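You operate a simulated robot arm through the tools that you are given. There is no shell and no other tool.

You are at the controls of a simulated robot arm. One attempt, no reset.

Task
Candle the short teal rack's green stripe egg, put it back and plug in the green peg.
Fine: in cup 1 of the white turntable, grey knob left at 1; back in its own cup; peg into that rack's hole; lamp off, no egg damaged. Set down upright: what you pick out.

It is judged by the outcome, as a careful person would: the job done as asked, and still so three seconds after it is handed in. It fails if anything else is knocked over, pushed out of place, dropped, spilled or broken.

Robot
A 7-joint arm with a two-finger gripper, fixed in place. Base frame: the origin is on the floor under the middle of its stand, x ahead of it, y to its left, z up; the work surface is at about z = 0.8. Units: m, rad, N and s.
With the tool pointing down near the work surface it reaches from about 0.34 to 0.72 m from the base axis. Its first joint turns from -1.152 to 1.152 rad. Payload 2.45 kg.
The tool frame sits at the grasp point between the pads (the TCP): z along the fingers, y along the line on which they close. The tips reach 0.026 m beyond it. The gripper opens to 0.096 m; its body begins 0.069 m behind the TCP.
Orientation is that of the tool frame in the base frame, as a unit quaternion [x, y, z, w]. With the fingers straight down and closing along the base's y, the tool's x points along the base's -x, its y along +y and its z along -z.

Tools
- The arm moves only by the tool servo_tool. Its argument "steps" is a list of rows, each an object (a shift or turn left out is 0, a gripper value left out holds the last) with "angular": the turn, a rotation vector about the base's x, y, z in rad, a list of three; "slide": the shift along the base's x, y, z in m, a list of three; "fingers": the finger opening in m, from 0 to 0.096. In form: [{"angular": [wx, wy, wz], "slide": [x, y, z], "fingers": fingers}, ...]. A call has 1 to 20 rows; each row shifts and turns the commanded pose from where the row before left it. Rows are played at 5 a second. More than 0.05 m and 0.15 rad between two rows, or a gripper value outside its range, and nothing of the call is played. A pose out of reach is approached as far as the arm can. The call stops where the force on the tool passes 40 N (or 10 N more than at its start, if that is more) or the arm is blocked; 0.2 s more then pass. The fingers move at their own pace (about 0.05 m/s each) and stop on an object; they squeeze with about 33 N. The grip force told is the motor's: it shows also when the fingers shut on nothing. Time passes only in rows, and 0.2 s behind the last, so rows that do not move let the fingers close. The reply holds the time, the measured pose of the TCP, the force on the tool along the base axes, the opening and the grip force, in the units named above and with some noise, with the torque about the TCP (base axes, N m) and any sound that the robot's microphone picked up.
- Cameras (640 x 400 px; columns grow to the right, rows downward): "scene" is fixed at [0.1694, -0.3905, 1.4308]; the picture's right is [0.78, -0.62, 0.00], its down [-0.36, -0.46, -0.81] and it looks along [0.51, 0.63, -0.58] (base axes); focal length 328 px, centre (320, 200). "wrist" rides on the gripper at [0.082, 0.003, -0.098] in the tool frame; the picture's right is [-0.04, 1.00, 0.00], its down [-0.73, -0.03, -0.68] and it looks along [-0.68, -0.03, 0.73] (tool axes); focal length 256 px, centre (320, 200). There is no depth. A picture from a camera that has moved, and an enlarged one, comes with that camera's place and axes in the base frame and with its lens. The place of the scene camera against the robot may be out by one fixed shift of up to 0.012 m in any direction.
- snapshot(camera): a new picture of that camera. It takes no simulated time.
- zoom(camera, box): a new picture of the part [left, top, right, bottom] of that camera's present view, enlarged. It takes no simulated time.
- hand_in(): hands the job in; it is judged then, once.

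Places have to be worked out from the pictures, the camera data and where the tool is seen. Open the gripper and draw the arm clear of the work before you hand the job in, unless the task says otherwise.

The tools are called after "Emit:" by a JSON object that holds its "name" and its "arguments". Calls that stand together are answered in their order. servo_tool: Moves the arm, as the interface text tells. Its arguments: {"type":"object","properties":{"steps":{"type":"array","items":{"type":"object","properties":{"angular":{"type":"array","items":{"type":"number"}},"slide":{"type":"array","items":{"type":"number"}},"fingers":{"type":"number"}}}}},"required":["steps"]} The other tools are called the same way: snapshot (camera) takes a picture; zoom (camera, box) takes an enlarged picture of a part of a camera's view; hand_in () hands the job in.

At the start:

```text
t: 0.0
ee_pos: [0.3484, 0.1191, 1.1292]
orientation: [0.0, 1.0, 0.0, 0.001]
contact_force: [0.4, -0.6, 0.7]
moment: [0.0, 0.0, 0.01]
width: 0.0961
grasp_force: 0.1
```

scene: 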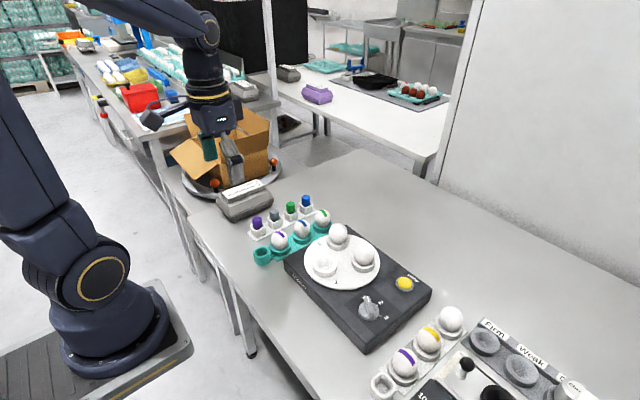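
wrist: 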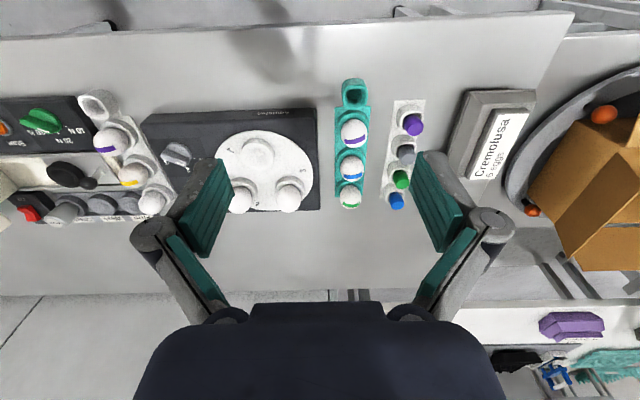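

I start by looking closely at the turntable, the teal rack and the peg holder before moving anything.

Emit:
{"name": "zoom", "arguments": {"camera": "scene", "box": [230, 180, 350, 270]}}

Emit:
{"name": "zoom", "arguments": {"camera": "scene", "box": [280, 210, 440, 350]}}

Emit:
{"name": "zoom", "arguments": {"camera": "scene", "box": [360, 290, 640, 400]}}

Emit:
{"name": "zoom", "arguments": {"camera": "wrist", "box": [320, 70, 440, 220]}}

Emit:
{"name": "zoom", "arguments": {"camera": "wrist", "box": [140, 90, 330, 230]}}

Emit:
{"name": "zoom", "arguments": {"camera": "wrist", "box": [0, 80, 190, 240]}}

```text
4.44 times, centred on (290, 225) of scene
camera zoom: at [0.1694, -0.3905, 1.4308], right [0.78, -0.62, 0.0], down [-0.36, -0.46, -0.81], along [0.51, 0.63, -0.58], focal length 1458 px, centre (453, 89)
```

zoom: 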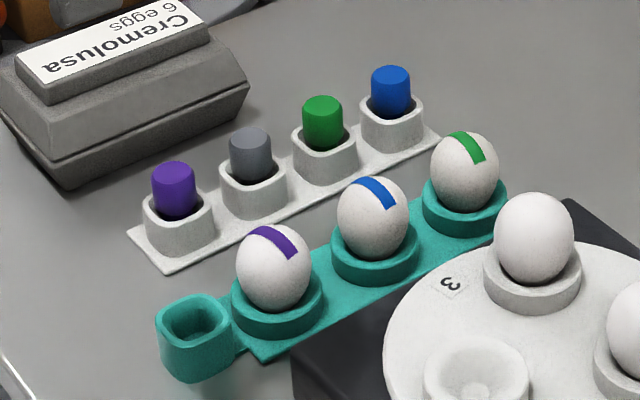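

```text
2.86 times, centred on (360, 280) of scene
camera zoom: at [0.1694, -0.3905, 1.4308], right [0.78, -0.62, 0.0], down [-0.36, -0.46, -0.81], along [0.51, 0.63, -0.58], focal length 937 px, centre (206, -29)
```

zoom: 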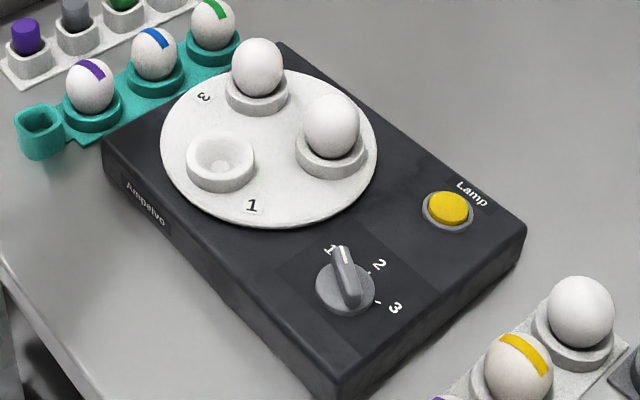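

```text
2.29 times, centred on (500, 345) of scene
camera zoom: at [0.1694, -0.3905, 1.4308], right [0.78, -0.62, 0.0], down [-0.36, -0.46, -0.81], along [0.51, 0.63, -0.58], focal length 750 px, centre (-91, -131)
```

zoom: 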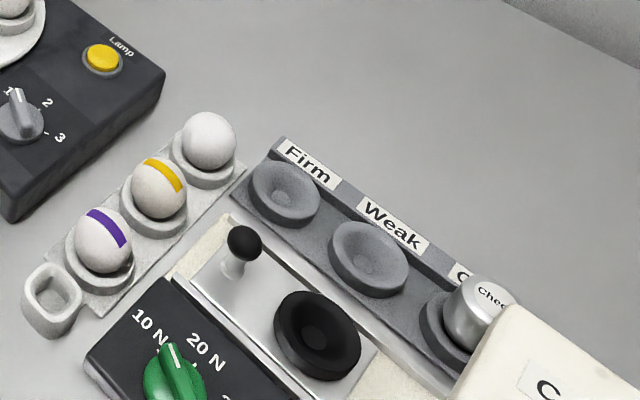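

```text
2.67 times, centred on (380, 145) of wrist
camera zoom: at [0.2656, 0.1223, 1.2265], right [0.04, 1.0, 0.0], down [0.73, -0.03, 0.68], along [0.68, -0.03, -0.73], focal length 683 px, centre (160, 347)
```

zoom: 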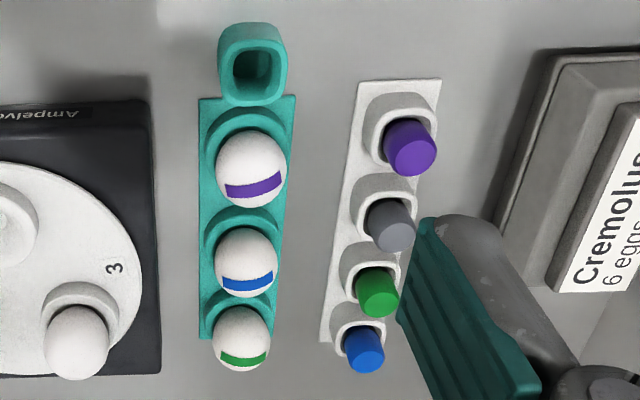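

```text
2.86 times, centred on (235, 160) of wrist
camera zoom: at [0.2656, 0.1223, 1.2265], right [0.04, 1.0, 0.0], down [0.73, -0.03, 0.68], along [0.68, -0.03, -0.73], focal length 731 px, centre (563, 314)
```

zoom: 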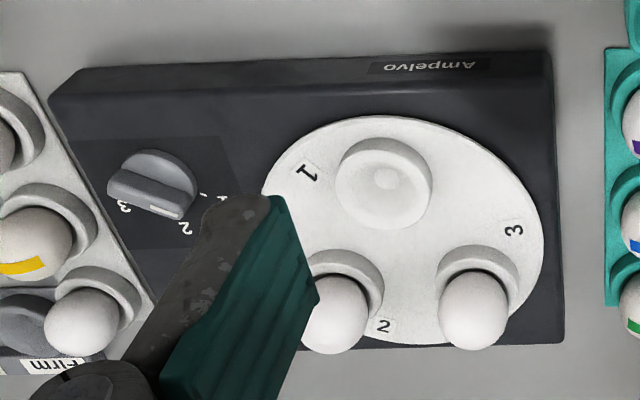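

```text
2.50 times, centred on (95, 160) of wrist
camera zoom: at [0.2656, 0.1223, 1.2265], right [0.04, 1.0, 0.0], down [0.73, -0.03, 0.68], along [0.68, -0.03, -0.73], focal length 640 px, centre (882, 300)
```

zoom: 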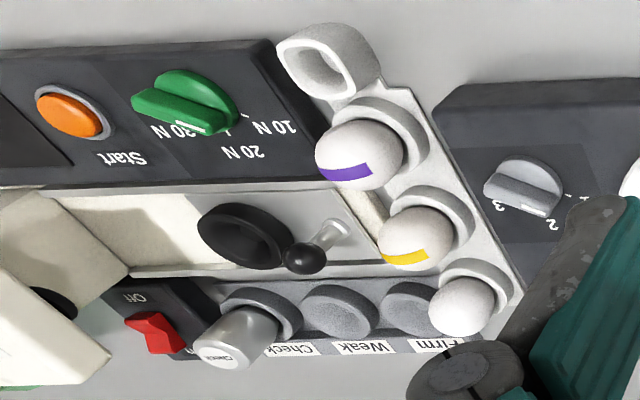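

The empty turntable cup looks like cup 1, its label is beside it, and the grey knob looks set near 1. I estimate the green-stripe egg near (0.62, 0.168), the rack hole near (0.42, 0.168) and the turntable's cup 1 near (0.50, 0.01). I'll move to a nearer viewpoint over the rack to refine these.

Emit:
{"name": "servo_tool", "arguments": {"steps": [{"slide": [0.025, 0.012, -0.025]}, {"slide": [0.025, 0.013, -0.025]}, {"slide": [0.025, 0.013, -0.025]}, {"slide": [0.0266, 0.0129, -0.0242]}, {}]}}

Emit:
{"name": "snapshot", "arguments": {"camera": "wrist"}}

```text
t: 1.2
ee_pos: [0.4518, 0.1689, 1.0277]
orientation: [0.0, 1.0, 0.001, 0.0]
contact_force: [-0.2, 0.6, -0.1]
moment: [0.0, -0.02, 0.04]
width: 0.096
grasp_force: 0.0
```

```text
taken
camera wrist: at [0.3683, 0.1727, 1.1261], right [0.04, 1.0, 0.0], down [0.73, -0.03, 0.68], along [0.68, -0.03, -0.73], focal length 256 px, centre (320, 200)
```

wrist: 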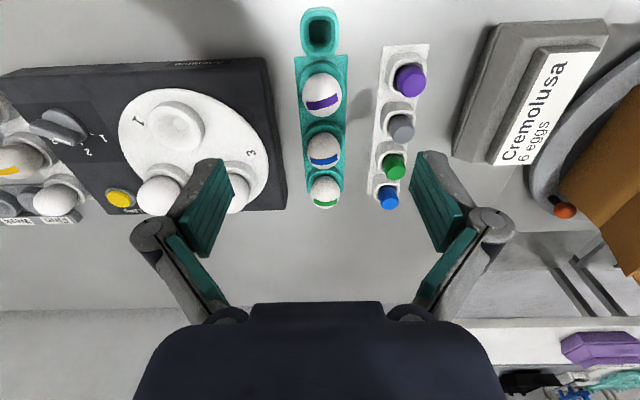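

Emit:
{"name": "zoom", "arguments": {"camera": "wrist", "box": [260, 0, 440, 220]}}

Emit:
{"name": "zoom", "arguments": {"camera": "wrist", "box": [0, 60, 280, 230]}}

Emit:
{"name": "zoom", "arguments": {"camera": "wrist", "box": [10, 90, 150, 220]}}

```text
1.82 times, centred on (350, 110) of wrist
camera zoom: at [0.3683, 0.1727, 1.1261], right [0.04, 1.0, 0.0], down [0.73, -0.03, 0.68], along [0.68, -0.03, -0.73], focal length 465 px, centre (266, 364)
```

zoom: 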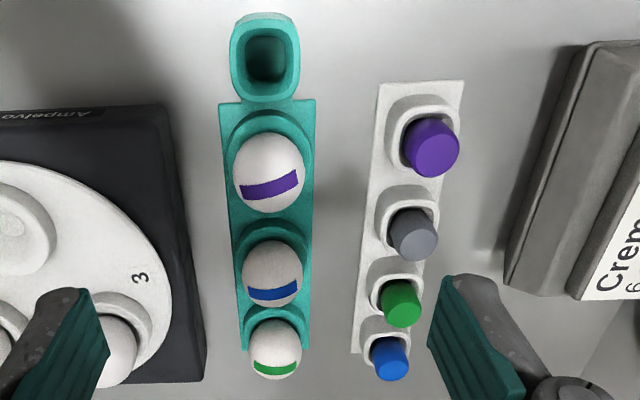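

```text
2.29 times, centred on (140, 145) of wrist
camera zoom: at [0.3683, 0.1727, 1.1261], right [0.04, 1.0, 0.0], down [0.73, -0.03, 0.68], along [0.68, -0.03, -0.73], focal length 585 px, centre (731, 326)
```

zoom: 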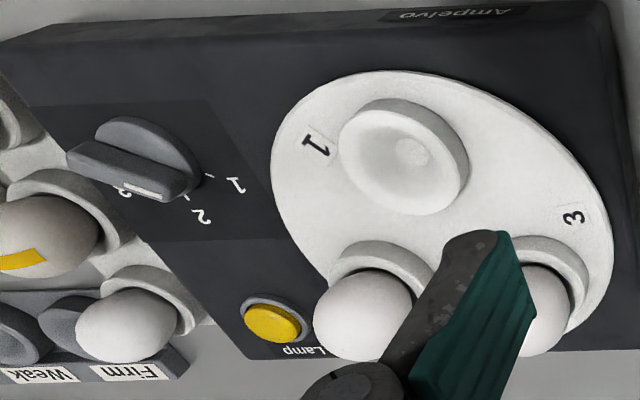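

```text
3.08 times, centred on (80, 155) of wrist
camera zoom: at [0.3683, 0.1727, 1.1261], right [0.04, 1.0, 0.0], down [0.73, -0.03, 0.68], along [0.68, -0.03, -0.73], focal length 788 px, centre (1058, 338)
```

zoom: 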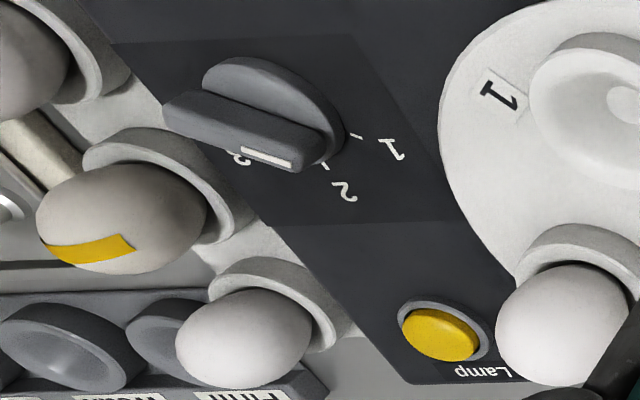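

The knob's pointer appears lined up with its 1 tick. I'll move closer above the rack for better triangulation of the green egg.

Emit:
{"name": "servo_tool", "arguments": {"steps": [{"slide": [0.03, 0, -0.012]}, {"slide": [0.03, 0, -0.012]}, {"slide": [0.03, 0, -0.012]}, {"slide": [0.03, 0, -0.012]}, {"slide": [0.03, 0, -0.012]}, {}]}}

Emit:
{"name": "snapshot", "arguments": {"camera": "wrist"}}

Emit:
{"name": "snapshot", "arguments": {"camera": "scene"}}

```text
t: 2.6
ee_pos: [0.6, 0.1709, 0.9725]
orientation: [0.001, 1.0, 0.0, 0.0]
contact_force: [0.2, 0.2, 0.5]
moment: [0.01, 0.04, -0.02]
width: 0.096
grasp_force: 0.0
```

```text
taken
camera wrist: at [0.5175, 0.1753, 1.0688], right [0.04, 1.0, 0.0], down [0.73, -0.03, 0.68], along [0.68, -0.03, -0.73], focal length 256 px, centre (320, 200)
```

wrist: 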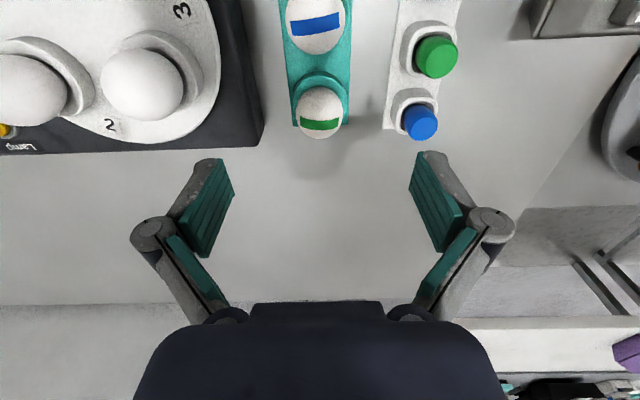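

```text
taken
```

scene: 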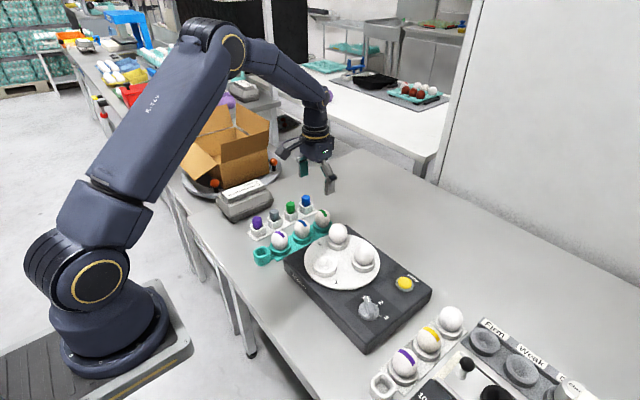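

Triangulating the two wrist views puts the green-stripe egg centre at about (0.619, 0.1695, 0.841), about 0.044 wide. I'll zoom in to check clearances to the turntable housing and the size of the fingers.

Emit:
{"name": "zoom", "arguments": {"camera": "wrist", "box": [150, 0, 390, 270]}}

Emit:
{"name": "zoom", "arguments": {"camera": "wrist", "box": [340, 0, 520, 150]}}

Emit:
{"name": "zoom", "arguments": {"camera": "scene", "box": [270, 130, 350, 240]}}

```text
1.48 times, centred on (270, 135) of wrist
camera zoom: at [0.5175, 0.1753, 1.0688], right [0.04, 1.0, 0.0], down [0.73, -0.03, 0.68], along [0.68, -0.03, -0.73], focal length 379 px, centre (394, 296)
```

zoom: 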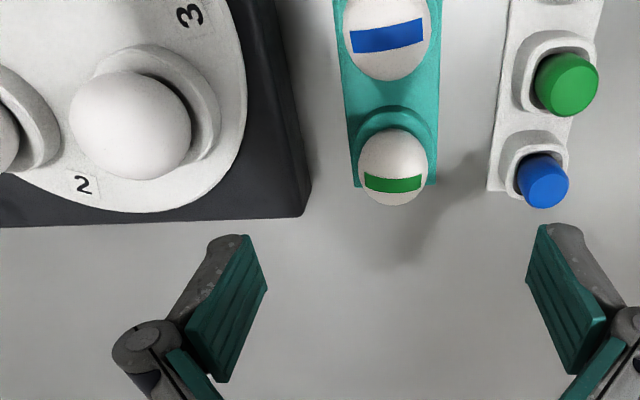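

```text
2.67 times, centred on (430, 75) of wrist
camera zoom: at [0.5175, 0.1753, 1.0688], right [0.04, 1.0, 0.0], down [0.73, -0.03, 0.68], along [0.68, -0.03, -0.73], focal length 683 px, centre (27, 533)
```

zoom: 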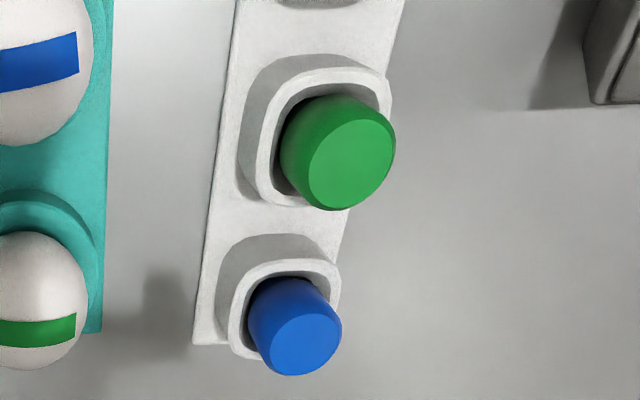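

```text
3.64 times, centred on (310, 185) of scene
camera zoom: at [0.1694, -0.3905, 1.4308], right [0.78, -0.62, 0.0], down [-0.36, -0.46, -0.81], along [0.51, 0.63, -0.58], focal length 1193 px, centre (356, 254)
```

zoom: 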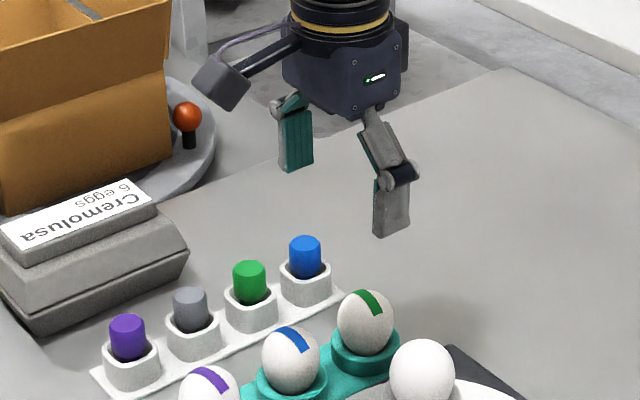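

The finger tips look shorter than expected when wide open (a linkage gripper), so I'll partly close the fingers here in free space and look at how the tip position changes.

Emit:
{"name": "servo_tool", "arguments": {"steps": [{"fingers": 0.056}, {"fingers": 0.056}, {"fingers": 0.056}, {"fingers": 0.056}]}}

Emit:
{"name": "zoom", "arguments": {"camera": "wrist", "box": [150, 0, 390, 270]}}

Emit:
{"name": "zoom", "arguments": {"camera": "scene", "box": [270, 130, 350, 240]}}

```text
t: 3.6
ee_pos: [0.6007, 0.1712, 0.9725]
orientation: [0.0, 1.0, 0.0, 0.0]
contact_force: [0.1, -0.6, 0.1]
moment: [0.01, -0.01, -0.01]
width: 0.0558
grasp_force: 0.1
```

```text
1.48 times, centred on (270, 135) of wrist
camera zoom: at [0.5171, 0.1755, 1.0689], right [0.04, 1.0, 0.0], down [0.73, -0.03, 0.68], along [0.68, -0.03, -0.73], focal length 379 px, centre (394, 296)
```

zoom: 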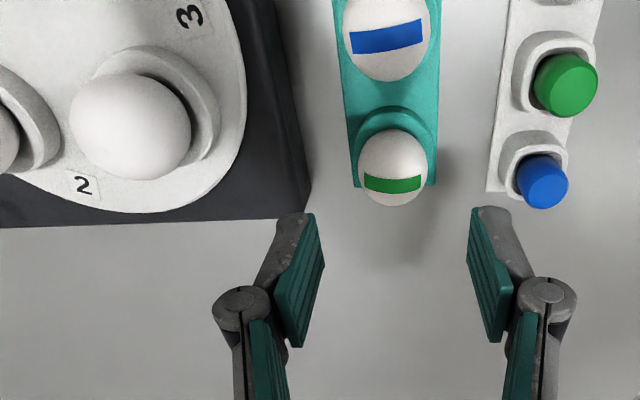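

```text
3.64 times, centred on (310, 185) of scene
camera zoom: at [0.1694, -0.3905, 1.4308], right [0.78, -0.62, 0.0], down [-0.36, -0.46, -0.81], along [0.51, 0.63, -0.58], focal length 1193 px, centre (356, 254)
```

zoom: 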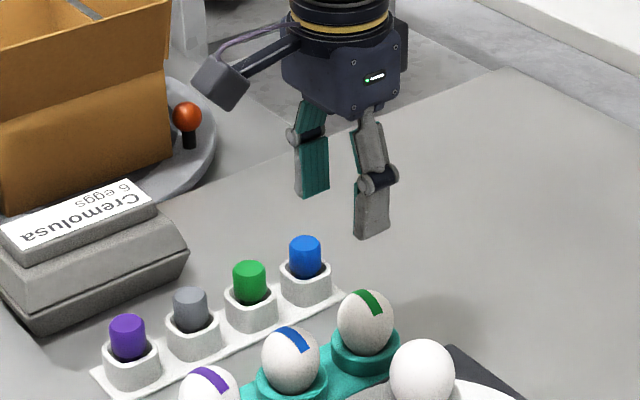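

At 0.056 opening the tips sit about 0.018 beyond the TCP and the fingers are slim enough to clear the housing. I'll move above the egg at (0.619, 0.170) with the tips still above its top and check alignment.

Emit:
{"name": "servo_tool", "arguments": {"steps": [{"slide": [0.009, -0.0005, -0.02]}, {"slide": [0.0095, -0.0005, -0.02]}, {"slide": [0, 0, -0.02]}, {"slide": [0, 0, -0.0115]}, {}, {}]}}

Emit:
{"name": "snapshot", "arguments": {"camera": "wrist"}}

Emit:
{"name": "zoom", "arguments": {"camera": "scene", "box": [270, 150, 370, 250]}}

```text
t: 5.0
ee_pos: [0.6185, 0.1679, 0.8989]
orientation: [0.0, 1.0, 0.0, 0.0]
contact_force: [-0.8, -0.8, -0.7]
moment: [0.03, -0.02, -0.01]
width: 0.0559
grasp_force: 0.0
```

```text
taken
camera wrist: at [0.5357, 0.1717, 0.9961], right [0.04, 1.0, 0.0], down [0.73, -0.03, 0.68], along [0.68, -0.03, -0.73], focal length 256 px, centre (320, 200)
```

wrist: 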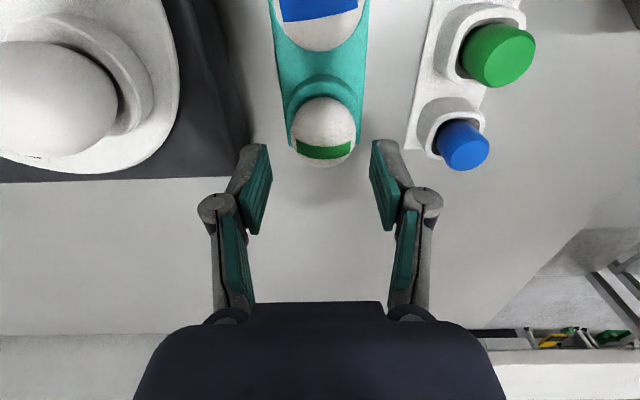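

```text
4.00 times, centred on (320, 200) of scene
camera zoom: at [0.1694, -0.3905, 1.4308], right [0.78, -0.62, 0.0], down [-0.36, -0.46, -0.81], along [0.51, 0.63, -0.58], focal length 1312 px, centre (320, 200)
```

zoom: 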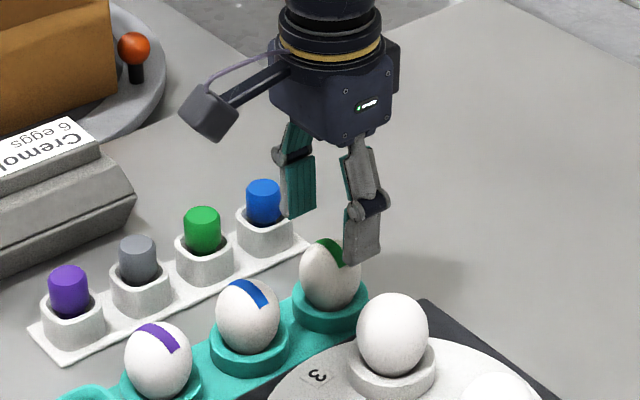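

The egg stays consistent at (0.6186, 0.170). I'll shift 1 mm in y, descend partway to TCP z ≈ 0.865 with the fingers straddling the egg, and check again.

Emit:
{"name": "servo_tool", "arguments": {"steps": [{"slide": [0, 0.001, -0.008]}, {"slide": [0, 0, -0.009]}, {"slide": [0, 0, -0.009]}, {"slide": [0, 0, -0.0075]}, {}, {}]}}

Emit:
{"name": "zoom", "arguments": {"camera": "wrist", "box": [200, 40, 440, 240]}}

Emit:
{"name": "zoom", "arguments": {"camera": "scene", "box": [290, 180, 360, 240]}}

```text
t: 6.4
ee_pos: [0.6184, 0.1703, 0.8663]
orientation: [0.0, 1.0, 0.0, 0.0]
contact_force: [0.2, 0.2, 0.0]
moment: [0.0, 0.02, -0.01]
width: 0.0559
grasp_force: 0.0
```

```text
2.00 times, centred on (320, 140) of wrist
camera zoom: at [0.5353, 0.1738, 0.9621], right [0.04, 1.0, 0.0], down [0.73, -0.03, 0.68], along [0.68, -0.03, -0.73], focal length 512 px, centre (320, 320)
```

zoom: 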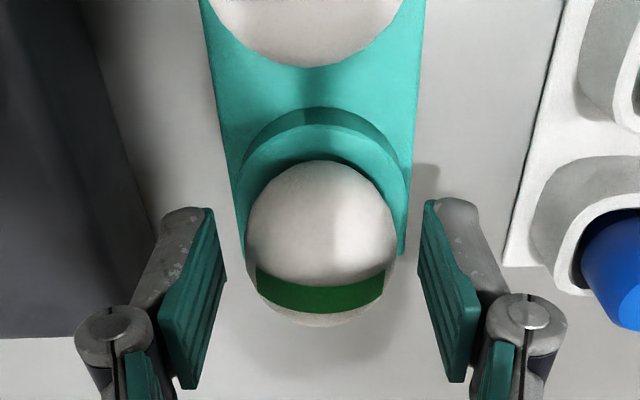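

```text
6.67 times, centred on (325, 210) of scene
camera zoom: at [0.1694, -0.3905, 1.4308], right [0.78, -0.62, 0.0], down [-0.36, -0.46, -0.81], along [0.51, 0.63, -0.58], focal length 2187 px, centre (287, 133)
```

zoom: 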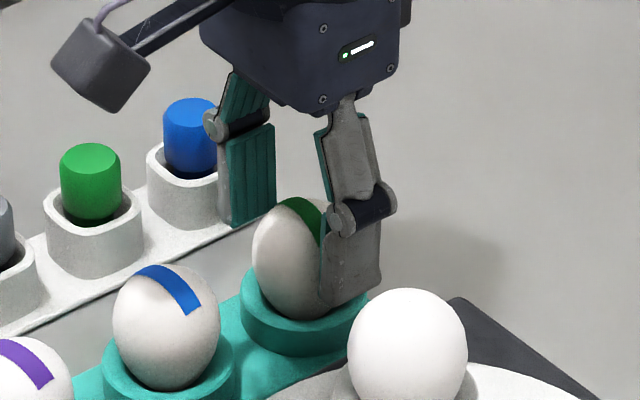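

The fingers straddle the egg evenly, and I put the cup rim at about z = 0.826. I'll descend to TCP z ≈ 0.8535, with the tips about 5 mm above the rim, and begin closing gently.

Emit:
{"name": "servo_tool", "arguments": {"steps": [{"slide": [0, 0, -0.006]}, {"slide": [0, 0, -0.0055]}, {}, {"fingers": 0.05}, {"fingers": 0.048}, {"fingers": 0.047}, {"fingers": 0.047}]}}

Emit:
{"name": "zoom", "arguments": {"camera": "wrist", "box": [200, 40, 440, 240]}}

Emit:
{"name": "zoom", "arguments": {"camera": "scene", "box": [290, 180, 360, 240]}}

```text
t: 8.0
ee_pos: [0.6189, 0.169, 0.8532]
orientation: [0.0, 1.0, 0.0, 0.0]
contact_force: [-0.3, 0.4, 0.0]
moment: [-0.01, -0.01, -0.01]
width: 0.047
grasp_force: 0.0
```

```text
2.00 times, centred on (320, 140) of wrist
camera zoom: at [0.5356, 0.1735, 0.9508], right [0.04, 1.0, 0.0], down [0.73, -0.03, 0.68], along [0.68, -0.03, -0.73], focal length 512 px, centre (320, 320)
```

zoom: 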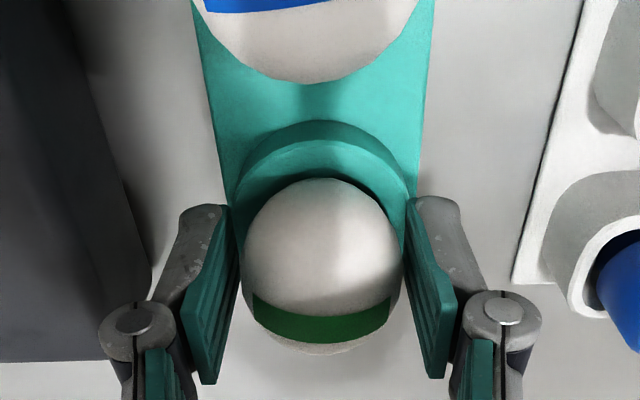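

```text
6.67 times, centred on (325, 210) of scene
camera zoom: at [0.1694, -0.3905, 1.4308], right [0.78, -0.62, 0.0], down [-0.36, -0.46, -0.81], along [0.51, 0.63, -0.58], focal length 2187 px, centre (287, 133)
```

zoom: 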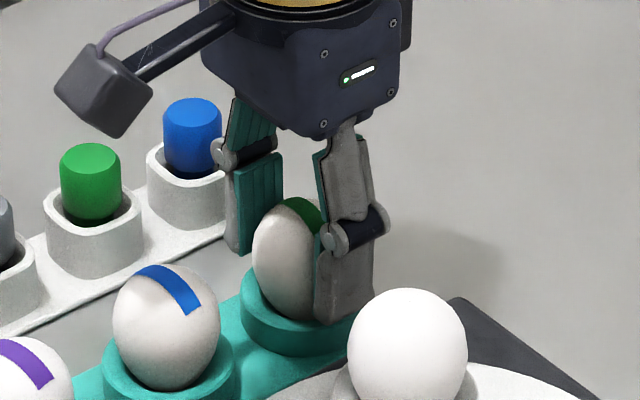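

The gaps on both sides are small and even. I'll close in small increments and watch the grip force.

Emit:
{"name": "servo_tool", "arguments": {"steps": [{"fingers": 0.0455}, {"fingers": 0.0445}, {"fingers": 0.0445}]}}

```text
t: 8.8
ee_pos: [0.6189, 0.1694, 0.8534]
orientation: [0.0, 1.0, 0.001, 0.0]
contact_force: [-0.5, -0.5, 0.4]
moment: [-0.01, 0.03, 0.01]
width: 0.0446
grasp_force: 0.0
```

No contact yet at 0.0446. I'll keep closing by half-millimetre steps.

Emit:
{"name": "servo_tool", "arguments": {"steps": [{"fingers": 0.044}, {"fingers": 0.0435}, {"fingers": 0.0435}]}}

```text
t: 9.6
ee_pos: [0.6189, 0.1696, 0.8519]
orientation: [0.0, 1.0, 0.0, 0.001]
contact_force: [1.7, 0.4, 0.4]
moment: [0.04, -0.02, 0.03]
width: 0.0439
grasp_force: 0.5
```

First contact is at 0.0439 with a light force. I'll tighten a little more.

Emit:
{"name": "servo_tool", "arguments": {"steps": [{"fingers": 0.0425}, {"fingers": 0.0415}, {"fingers": 0.0415}]}}

```text
t: 10.4
ee_pos: [0.6194, 0.169, 0.8538]
orientation: [0.0, 1.0, 0.0, 0.0]
contact_force: [0.2, 1.5, 1.1]
moment: [0.02, 0.0, 0.04]
width: 0.043
grasp_force: 8.7
```

A grip force of 8.7 N is plenty for an egg of about 60 g. I'll lift slowly, straight up.

Emit:
{"name": "servo_tool", "arguments": {"steps": [{"slide": [0, 0, 0.004]}, {"slide": [0, 0, 0.008]}, {"slide": [0, 0, 0.012]}, {"slide": [0, 0, 0.012]}, {}]}}

Emit:
{"name": "snapshot", "arguments": {"camera": "wrist"}}

Emit:
{"name": "zoom", "arguments": {"camera": "scene", "box": [280, 160, 380, 240]}}

```text
t: 11.6
ee_pos: [0.6199, 0.1686, 0.8897]
orientation: [0.001, 1.0, 0.0, 0.0]
contact_force: [-0.1, 0.4, -0.9]
moment: [0.03, 0.03, 0.04]
width: 0.043
grasp_force: 9.2
```

```text
taken
camera wrist: at [0.5361, 0.1727, 0.9874], right [0.04, 1.0, 0.0], down [0.73, -0.03, 0.68], along [0.68, -0.03, -0.73], focal length 256 px, centre (320, 200)
```

wrist: 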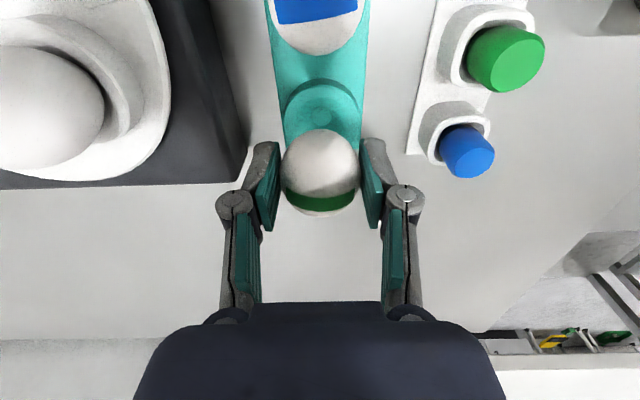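

```text
5.00 times, centred on (330, 200) of scene
camera zoom: at [0.1694, -0.3905, 1.4308], right [0.78, -0.62, 0.0], down [-0.36, -0.46, -0.81], along [0.51, 0.63, -0.58], focal length 1640 px, centre (270, 200)
```

zoom: 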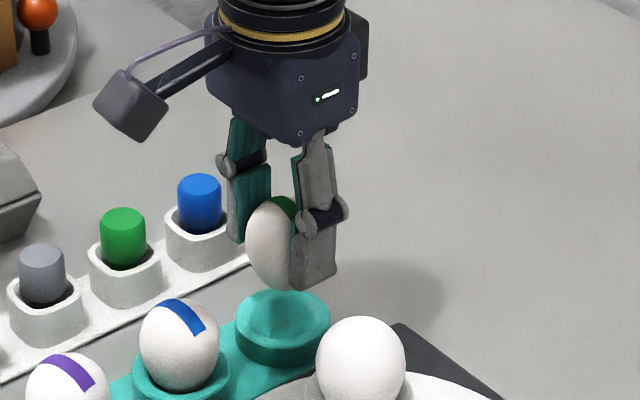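

The egg is lifted cleanly and is still upright. I'll raise it to a safe height and carry it toward the turntable's empty cup 1, then measure that cup.

Emit:
{"name": "servo_tool", "arguments": {"steps": [{"slide": [0, 0, 0.015]}, {"slide": [0, 0, 0.02]}, {"slide": [0, 0, 0.02]}, {"slide": [0, 0, 0.02]}, {"slide": [0, 0, 0.02]}, {"slide": [0, 0, 0.0155]}, {"slide": [-0.01, -0.01, 0]}, {"slide": [-0.02, -0.02, 0]}, {"slide": [-0.02, -0.025, 0]}, {"slide": [-0.02, -0.025, 0]}, {"slide": [-0.02, -0.025, 0]}, {"slide": [-0.02, -0.025, 0]}, {"slide": [-0.0085, -0.02, 0]}, {"slide": [0, -0.01, 0]}, {}, {}]}}

Emit:
{"name": "snapshot", "arguments": {"camera": "wrist"}}

Emit:
{"name": "snapshot", "arguments": {"camera": "scene"}}

```text
t: 15.0
ee_pos: [0.501, 0.0091, 0.9996]
orientation: [0.0, 1.0, 0.0, -0.001]
contact_force: [-0.2, 0.0, -0.7]
moment: [0.0, 0.02, -0.03]
width: 0.043
grasp_force: 8.5
```

```text
taken
camera wrist: at [0.4176, 0.0128, 1.0976], right [0.04, 1.0, 0.0], down [0.73, -0.03, 0.68], along [0.68, -0.03, -0.73], focal length 256 px, centre (320, 200)
```

wrist: 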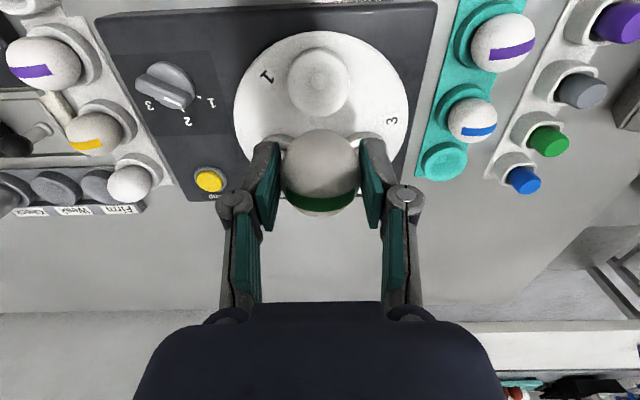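

```text
taken
```

scene: 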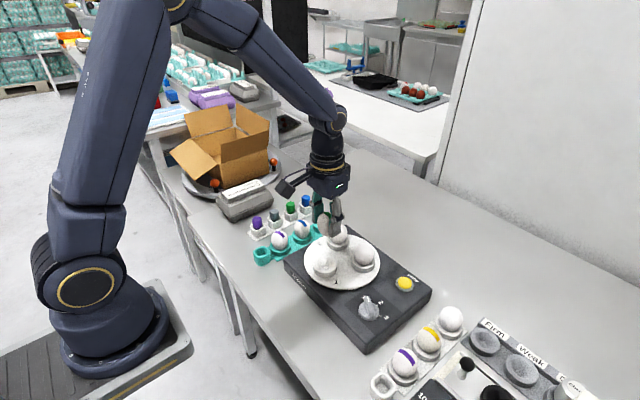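

Emit:
{"name": "zoom", "arguments": {"camera": "wrist", "box": [220, 20, 420, 160]}}

Emit:
{"name": "zoom", "arguments": {"camera": "wrist", "box": [100, 30, 260, 210]}}

```text
2.86 times, centred on (320, 90) of wrist
camera zoom: at [0.4176, 0.0128, 1.0976], right [0.04, 1.0, 0.0], down [0.73, -0.03, 0.68], along [0.68, -0.03, -0.73], focal length 731 px, centre (320, 514)
```

zoom: 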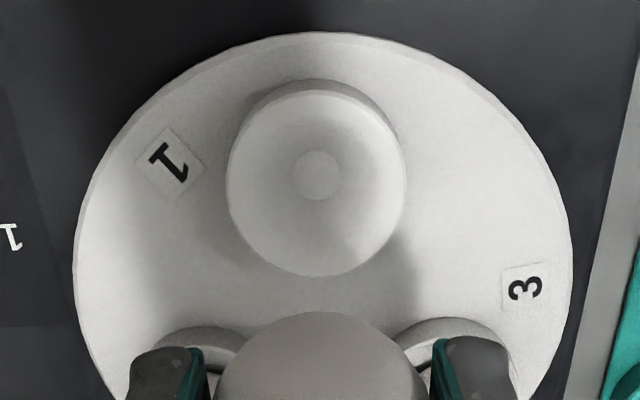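

```text
2.22 times, centred on (180, 120) of wrist
camera zoom: at [0.4176, 0.0128, 1.0976], right [0.04, 1.0, 0.0], down [0.73, -0.03, 0.68], along [0.68, -0.03, -0.73], focal length 569 px, centre (631, 378)
```

zoom: 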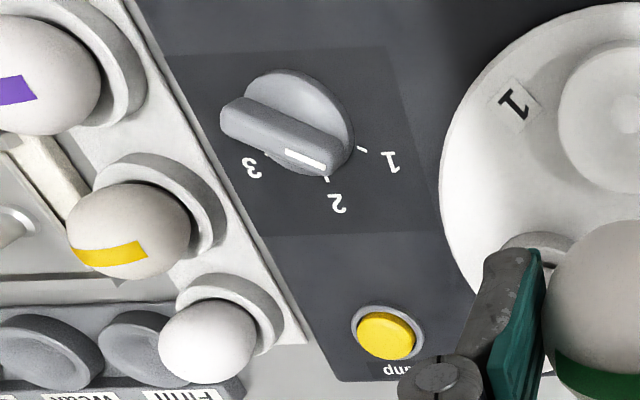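

The knob's ridge points exactly at its "1" tick. Triangulation puts cup 1's rim centre at about (0.496, 0.008) with rim z ≈ 0.865. I'll move over it and come down to just above the cup to check alignment.

Emit:
{"name": "servo_tool", "arguments": {"steps": [{"slide": [-0.004, -0.002, -0.01]}, {"slide": [0, 0, -0.02]}, {"slide": [0, 0, -0.02]}, {"slide": [0, 0, -0.015]}, {}, {}]}}

Emit:
{"name": "snapshot", "arguments": {"camera": "wrist"}}

Emit:
{"name": "zoom", "arguments": {"camera": "scene", "box": [280, 200, 400, 300]}}

```text
t: 16.4
ee_pos: [0.497, 0.0094, 0.9339]
orientation: [-0.001, 1.0, 0.0, -0.001]
contact_force: [0.7, 0.2, -0.3]
moment: [-0.01, -0.01, 0.02]
width: 0.043
grasp_force: 8.4
```

```text
taken
camera wrist: at [0.4139, 0.0129, 1.032], right [0.04, 1.0, 0.0], down [0.73, -0.03, 0.68], along [0.68, -0.03, -0.73], focal length 256 px, centre (320, 200)
```

wrist: 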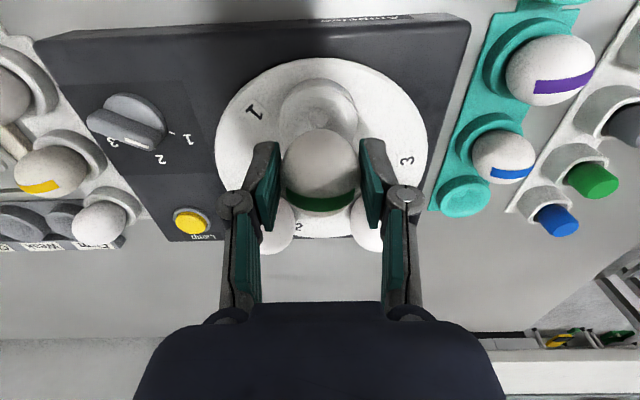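

```text
4.00 times, centred on (340, 250) of scene
camera zoom: at [0.1694, -0.3905, 1.4308], right [0.78, -0.62, 0.0], down [-0.36, -0.46, -0.81], along [0.51, 0.63, -0.58], focal length 1312 px, centre (240, 0)
```

zoom: 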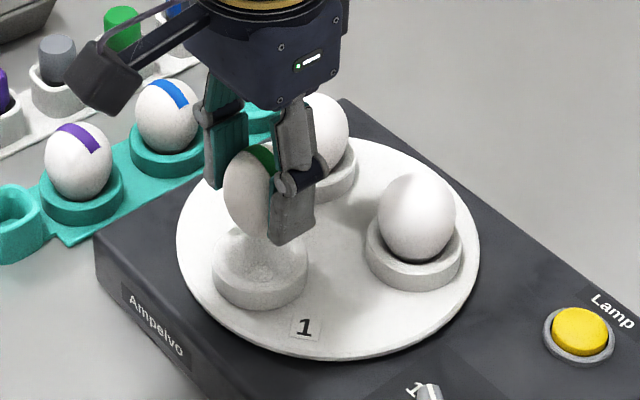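

Emit:
{"name": "zoom", "arguments": {"camera": "wrist", "box": [240, 60, 400, 230]}}

```text
2.35 times, centred on (320, 145) of wrist
camera zoom: at [0.4139, 0.0129, 1.032], right [0.04, 1.0, 0.0], down [0.73, -0.03, 0.68], along [0.68, -0.03, -0.73], focal length 602 px, centre (320, 329)
```

zoom: 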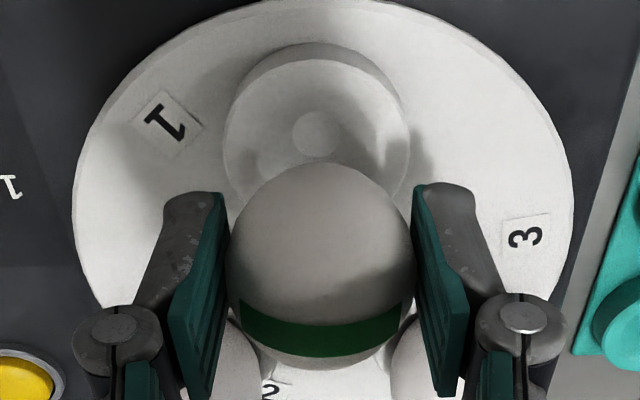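

The cup centre appears about 1.5 mm toward −y from the held egg, with x nearly aligned. I'll correct this and descend to about 7 mm above the expected seating height.

Emit:
{"name": "servo_tool", "arguments": {"steps": [{"slide": [0.0005, -0.0015, -0.007]}, {"slide": [0, 0, -0.01]}, {"slide": [0, 0, -0.01]}, {"slide": [0, 0, -0.008]}, {}, {}]}}

Emit:
{"name": "zoom", "arguments": {"camera": "wrist", "box": [240, 60, 400, 230]}}

Emit:
{"name": "zoom", "arguments": {"camera": "scene", "box": [290, 220, 370, 290]}}

```text
t: 17.8
ee_pos: [0.4974, 0.0065, 0.9]
orientation: [0.0, 1.0, 0.0, 0.0]
contact_force: [-3.0, -0.2, 3.8]
moment: [-0.01, 0.05, -0.04]
width: 0.0427
grasp_force: 9.1
```

```text
2.35 times, centred on (320, 145) of wrist
camera zoom: at [0.414, 0.0114, 0.997], right [0.04, 1.0, 0.0], down [0.73, -0.03, 0.68], along [0.68, -0.03, -0.73], focal length 602 px, centre (320, 329)
```

zoom: 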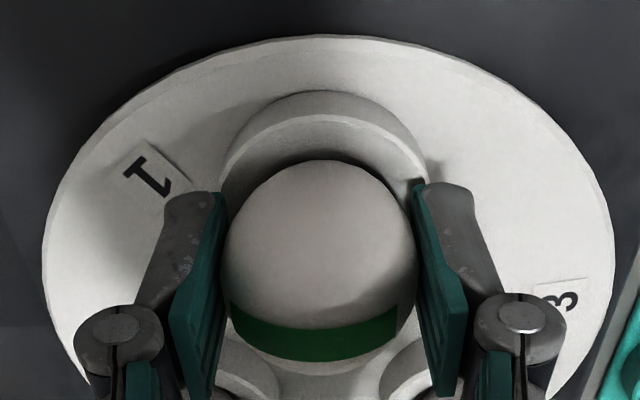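

```text
5.71 times, centred on (330, 255) of scene
camera zoom: at [0.1692, -0.3905, 1.4309], right [0.78, -0.62, 0.0], down [-0.36, -0.46, -0.81], along [0.51, 0.63, -0.58], focal length 1874 px, centre (263, -114)
```

zoom: 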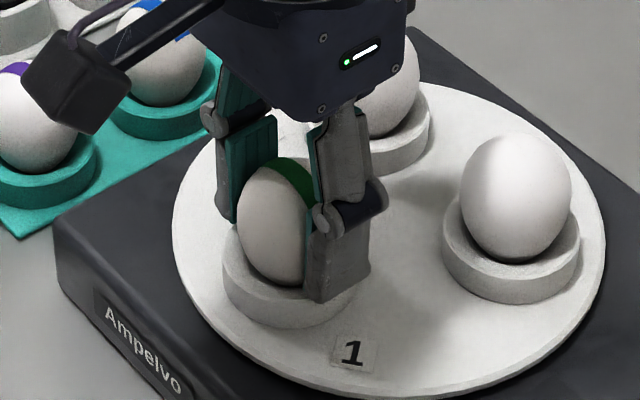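

I feel contact already (−3 N in x, +3.8 N in z): the egg is touching the far (+x) wall of the bowl, so the cup centre is a little nearer to the base. I'll back up 3 mm, shift −2 mm in x, and come down again gently.

Emit:
{"name": "servo_tool", "arguments": {"steps": [{"slide": [0, 0, 0.003]}, {"slide": [-0.002, 0, 0]}, {}, {"slide": [0, 0, -0.0015]}, {"slide": [0, 0, -0.0015]}, {}]}}

Emit:
{"name": "zoom", "arguments": {"camera": "wrist", "box": [240, 60, 400, 230]}}

```text
t: 19.2
ee_pos: [0.4955, 0.0059, 0.8996]
orientation: [0.0, 1.0, 0.0, 0.0]
contact_force: [3.2, 0.3, 4.5]
moment: [0.0, -0.01, 0.05]
width: 0.0426
grasp_force: 9.1
```

```text
2.35 times, centred on (320, 145) of wrist
camera zoom: at [0.4121, 0.0095, 0.9971], right [0.04, 1.0, 0.0], down [0.73, -0.03, 0.68], along [0.68, -0.03, -0.73], focal length 602 px, centre (320, 329)
```

zoom: 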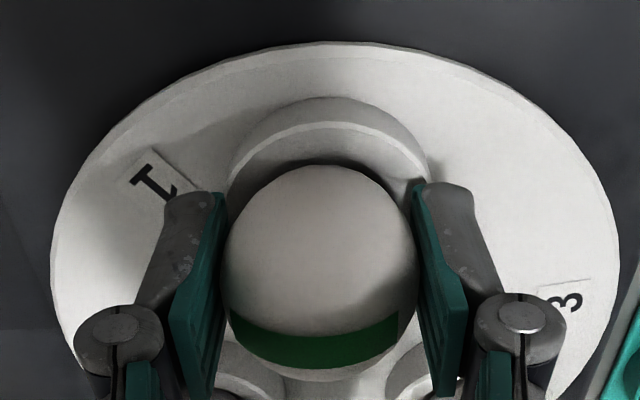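

Now the force is +3.2 N in x, so the cup centre lies between the two positions. I'll lift slightly, shift +1 mm in x, and re-settle.

Emit:
{"name": "servo_tool", "arguments": {"steps": [{"slide": [0, 0, 0.003]}, {"slide": [0.001, 0, 0]}, {}, {"slide": [0, 0, -0.0015]}, {"slide": [0, 0, -0.001]}, {}]}}

```text
t: 20.6
ee_pos: [0.4964, 0.0057, 0.9006]
orientation: [0.0, 1.0, 0.0, 0.0]
contact_force: [-0.1, -0.2, -0.4]
moment: [-0.01, 0.0, -0.03]
width: 0.0427
grasp_force: 9.3
```

Forces are balanced with no contact yet. I'll lower by half-millimetres until it touches.

Emit:
{"name": "servo_tool", "arguments": {"steps": [{"slide": [0, 0, -0.0005]}, {"slide": [0, 0, -0.0005]}, {}]}}

```text
t: 21.4
ee_pos: [0.4961, 0.006, 0.8989]
orientation: [0.0, 1.0, -0.001, 0.0]
contact_force: [1.5, -0.4, -1.0]
moment: [0.0, 0.01, 0.01]
width: 0.0424
grasp_force: 9.4
```

Emit:
{"name": "servo_tool", "arguments": {"steps": [{"slide": [0, 0, -0.0005]}, {}, {}]}}

Emit:
{"name": "zoom", "arguments": {"camera": "scene", "box": [290, 220, 370, 290]}}

```text
t: 22.2
ee_pos: [0.497, 0.0064, 0.8994]
orientation: [0.0, 1.0, 0.0, 0.0]
contact_force: [0.6, 0.6, -1.0]
moment: [-0.01, 0.0, 0.01]
width: 0.0425
grasp_force: 9.0
```

```text
5.71 times, centred on (330, 255) of scene
camera zoom: at [0.1694, -0.3905, 1.4308], right [0.78, -0.62, 0.0], down [-0.36, -0.46, -0.81], along [0.51, 0.63, -0.58], focal length 1874 px, centre (263, -114)
```

zoom: 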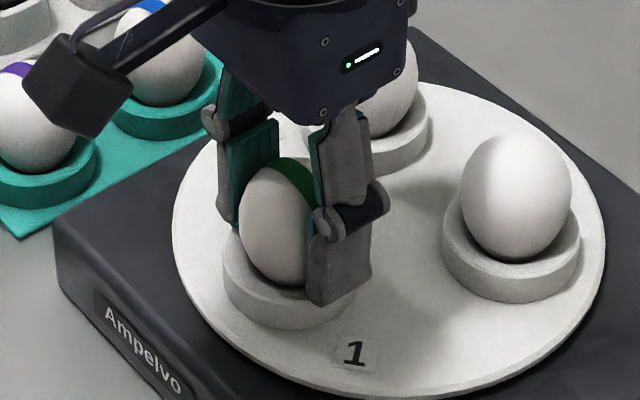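

The egg's height above the rim now matches that of the neighbouring seated eggs. I'll lower a bit more to find firm seating.

Emit:
{"name": "servo_tool", "arguments": {"steps": [{"slide": [0, 0, -0.0005]}, {"slide": [0, 0, -0.0005]}, {}]}}

```text
t: 23.0
ee_pos: [0.4967, 0.0056, 0.8985]
orientation: [0.0, 1.0, -0.001, 0.001]
contact_force: [0.7, -0.1, 5.0]
moment: [-0.03, -0.02, -0.01]
width: 0.0424
grasp_force: 8.8
```

A +5 N vertical force with negligible lateral force means the egg is seated. I'll release the fingers slowly.

Emit:
{"name": "servo_tool", "arguments": {"steps": [{"fingers": 0.0425}, {"fingers": 0.0435}, {"fingers": 0.0445}, {"fingers": 0.046}, {"fingers": 0.05}, {"fingers": 0.056}, {"fingers": 0.056}]}}

Emit:
{"name": "zoom", "arguments": {"camera": "wrist", "box": [220, 60, 420, 230]}}

Emit:
{"name": "zoom", "arguments": {"camera": "scene", "box": [290, 220, 370, 290]}}

```text
t: 24.6
ee_pos: [0.4965, 0.0056, 0.8978]
orientation: [0.001, 1.0, 0.0, 0.0]
contact_force: [0.5, 0.7, 0.2]
moment: [-0.01, 0.01, 0.02]
width: 0.0563
grasp_force: 0.0
```

```text
2.35 times, centred on (320, 145) of wrist
camera zoom: at [0.4132, 0.0098, 0.9952], right [0.04, 1.0, 0.0], down [0.73, -0.03, 0.68], along [0.68, -0.03, -0.73], focal length 602 px, centre (320, 329)
```

zoom: 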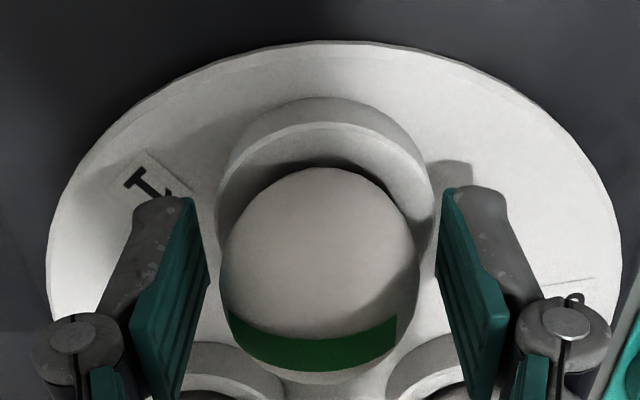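

```text
5.71 times, centred on (330, 255) of scene
camera zoom: at [0.1694, -0.3905, 1.4308], right [0.78, -0.62, 0.0], down [-0.36, -0.46, -0.81], along [0.51, 0.63, -0.58], focal length 1874 px, centre (263, -114)
```

zoom: 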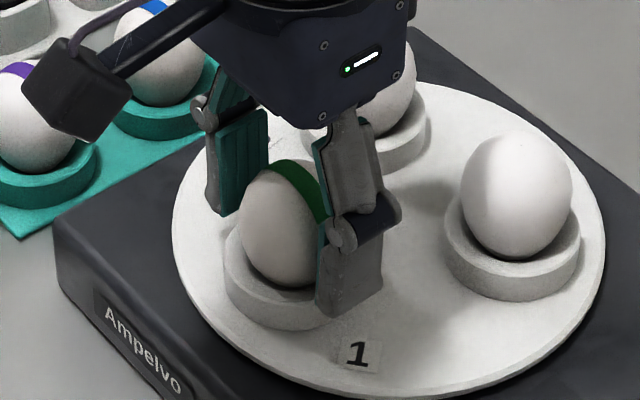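

The egg stands upright in cup 1 and the fingers are clear. I'll retreat straight up and check the turntable as a whole.

Emit:
{"name": "servo_tool", "arguments": {"steps": [{"slide": [0, 0, 0.008]}, {"slide": [0, 0, 0.012]}, {"slide": [0, 0, 0.02]}, {"slide": [0, 0, 0.03]}, {"slide": [0, 0, 0.03]}, {"slide": [0, 0, 0.002]}, {}]}}

Emit:
{"name": "snapshot", "arguments": {"camera": "wrist"}}

Emit:
{"name": "zoom", "arguments": {"camera": "scene", "box": [280, 210, 440, 350]}}

```text
t: 26.2
ee_pos: [0.4973, 0.0038, 0.9992]
orientation: [0.0, 1.0, 0.0, 0.0]
contact_force: [-0.2, 0.2, 0.9]
moment: [-0.02, -0.01, -0.03]
width: 0.0561
grasp_force: 0.1
```

```text
taken
camera wrist: at [0.414, 0.0082, 1.0969], right [0.04, 1.0, 0.0], down [0.73, -0.03, 0.68], along [0.68, -0.03, -0.73], focal length 256 px, centre (320, 200)
```

wrist: 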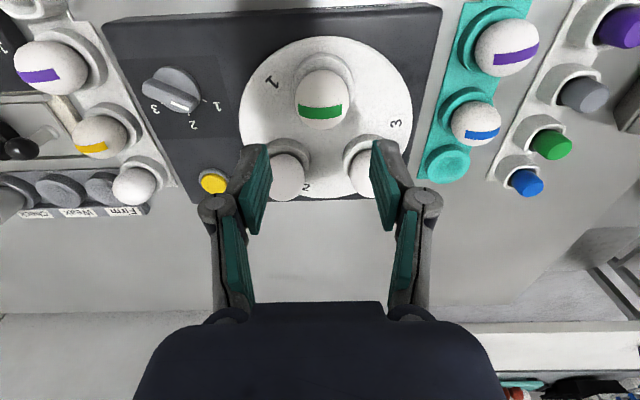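

```text
2.86 times, centred on (360, 280) of scene
camera zoom: at [0.1694, -0.3905, 1.4308], right [0.78, -0.62, 0.0], down [-0.36, -0.46, -0.81], along [0.51, 0.63, -0.58], focal length 937 px, centre (206, -29)
```

zoom: 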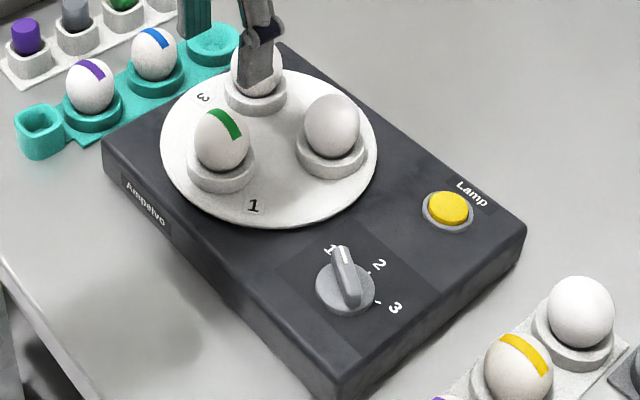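

The egg is upright in cup 1, with the knob still pointing at 1. I place the yellow Lamp button at about (0.609, −0.133), top around z = 0.85; I'll close the fingers and move above it.

Emit:
{"name": "servo_tool", "arguments": {"steps": [{"slide": [0.0227, -0.0279, 0], "fingers": 0.0}, {"slide": [0.0227, -0.0279, 0]}, {"slide": [0.0227, -0.0279, 0]}, {"slide": [0.0227, -0.0279, 0]}, {"slide": [0.0227, -0.0279, 0]}, {"slide": [0, 0, -0.02]}, {"slide": [0, 0, -0.02]}, {"slide": [0, 0, -0.01]}, {}, {}]}}

Emit:
{"name": "snapshot", "arguments": {"camera": "wrist"}}

Emit:
{"name": "zoom", "arguments": {"camera": "scene", "box": [280, 180, 460, 330]}}

```text
t: 28.4
ee_pos: [0.609, -0.1347, 0.9517]
orientation: [0.001, 1.0, 0.0, 0.0]
contact_force: [0.0, 0.5, 0.4]
moment: [0.01, -0.01, -0.02]
width: 0.0
grasp_force: 27.9
```

```text
taken
camera wrist: at [0.5258, -0.1309, 1.0494], right [0.04, 1.0, 0.0], down [0.73, -0.03, 0.68], along [0.68, -0.03, -0.73], focal length 256 px, centre (320, 200)
```

wrist: 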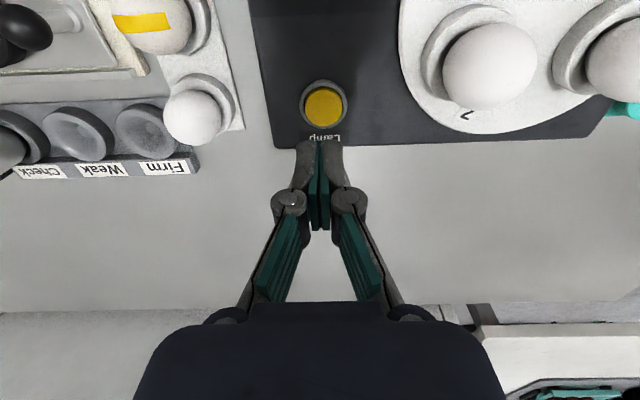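

```text
2.67 times, centred on (370, 255) of scene
camera zoom: at [0.1694, -0.3905, 1.4308], right [0.78, -0.62, 0.0], down [-0.36, -0.46, -0.81], along [0.51, 0.63, -0.58], focal length 875 px, centre (187, 53)
```

zoom: 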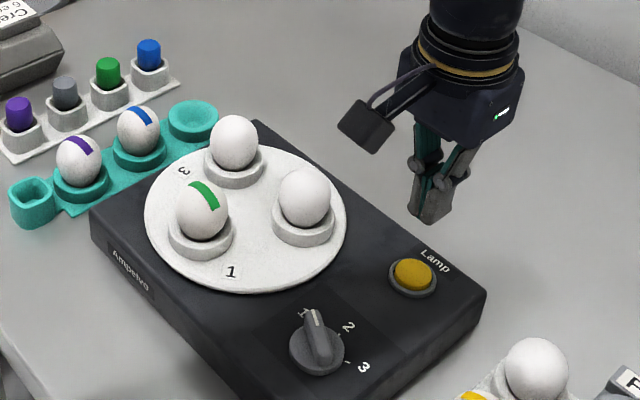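

The button is at about (0.609, −0.131), so I'll shift 2 mm in y, descend to just above it, then press in small steps while listening for a click.

Emit:
{"name": "servo_tool", "arguments": {"steps": [{"slide": [0, 0.002, -0.02]}, {"slide": [0, 0, -0.02]}, {"slide": [0, 0, -0.015]}, {"slide": [0, 0, -0.008]}, {}]}}

Emit:
{"name": "zoom", "arguments": {"camera": "wrist", "box": [240, 60, 400, 230]}}

Emit:
{"name": "zoom", "arguments": {"camera": "scene", "box": [360, 220, 450, 310]}}

```text
t: 29.6
ee_pos: [0.609, -0.1299, 0.8853]
orientation: [0.0, 1.0, 0.001, 0.0]
contact_force: [1.0, 0.3, -1.3]
moment: [-0.02, -0.01, 0.0]
width: 0.0001
grasp_force: 28.8
```

```text
2.35 times, centred on (320, 145) of wrist
camera zoom: at [0.5263, -0.1268, 0.9839], right [0.04, 1.0, 0.0], down [0.73, -0.03, 0.68], along [0.68, -0.03, -0.73], focal length 602 px, centre (320, 329)
```

zoom: 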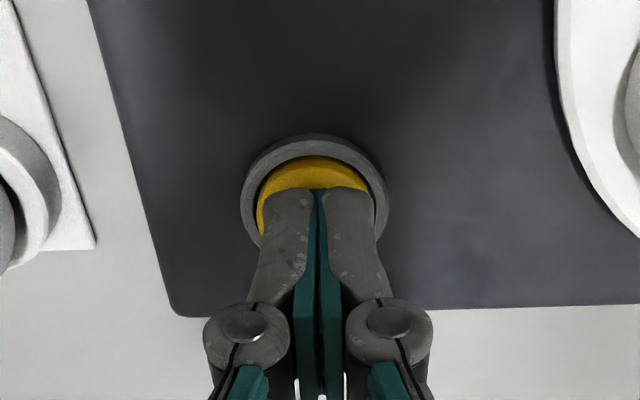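

```text
4.44 times, centred on (405, 265) of scene
camera zoom: at [0.1694, -0.3905, 1.4308], right [0.78, -0.62, 0.0], down [-0.36, -0.46, -0.81], along [0.51, 0.63, -0.58], focal length 1458 px, centre (-58, -89)
```

zoom: 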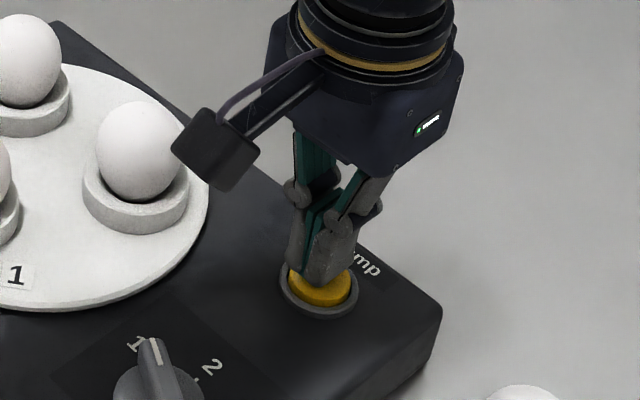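

The closed tips are centred just above the button. I'll press down in small steps.

Emit:
{"name": "servo_tool", "arguments": {"steps": [{"slide": [0, 0, -0.002]}, {"slide": [0, 0, -0.002]}, {"slide": [0, 0, -0.002]}, {}]}}

```text
t: 30.6
ee_pos: [0.6092, -0.1307, 0.8807]
orientation: [0.0, 1.0, 0.0, 0.0]
contact_force: [0.4, -0.1, -0.7]
moment: [0.02, 0.01, -0.02]
width: 0.0
grasp_force: 28.3
```

Emit:
{"name": "servo_tool", "arguments": {"steps": [{"slide": [0, 0, -0.0015]}, {"slide": [0, 0, -0.0015]}, {}]}}

```text
t: 31.4
ee_pos: [0.6091, -0.1318, 0.878]
orientation: [0.0, 1.0, 0.0, -0.001]
contact_force: [-0.6, 0.3, 2.7]
moment: [0.0, 0.01, 0.03]
width: 0.006
grasp_force: 28.2
heard: click
```

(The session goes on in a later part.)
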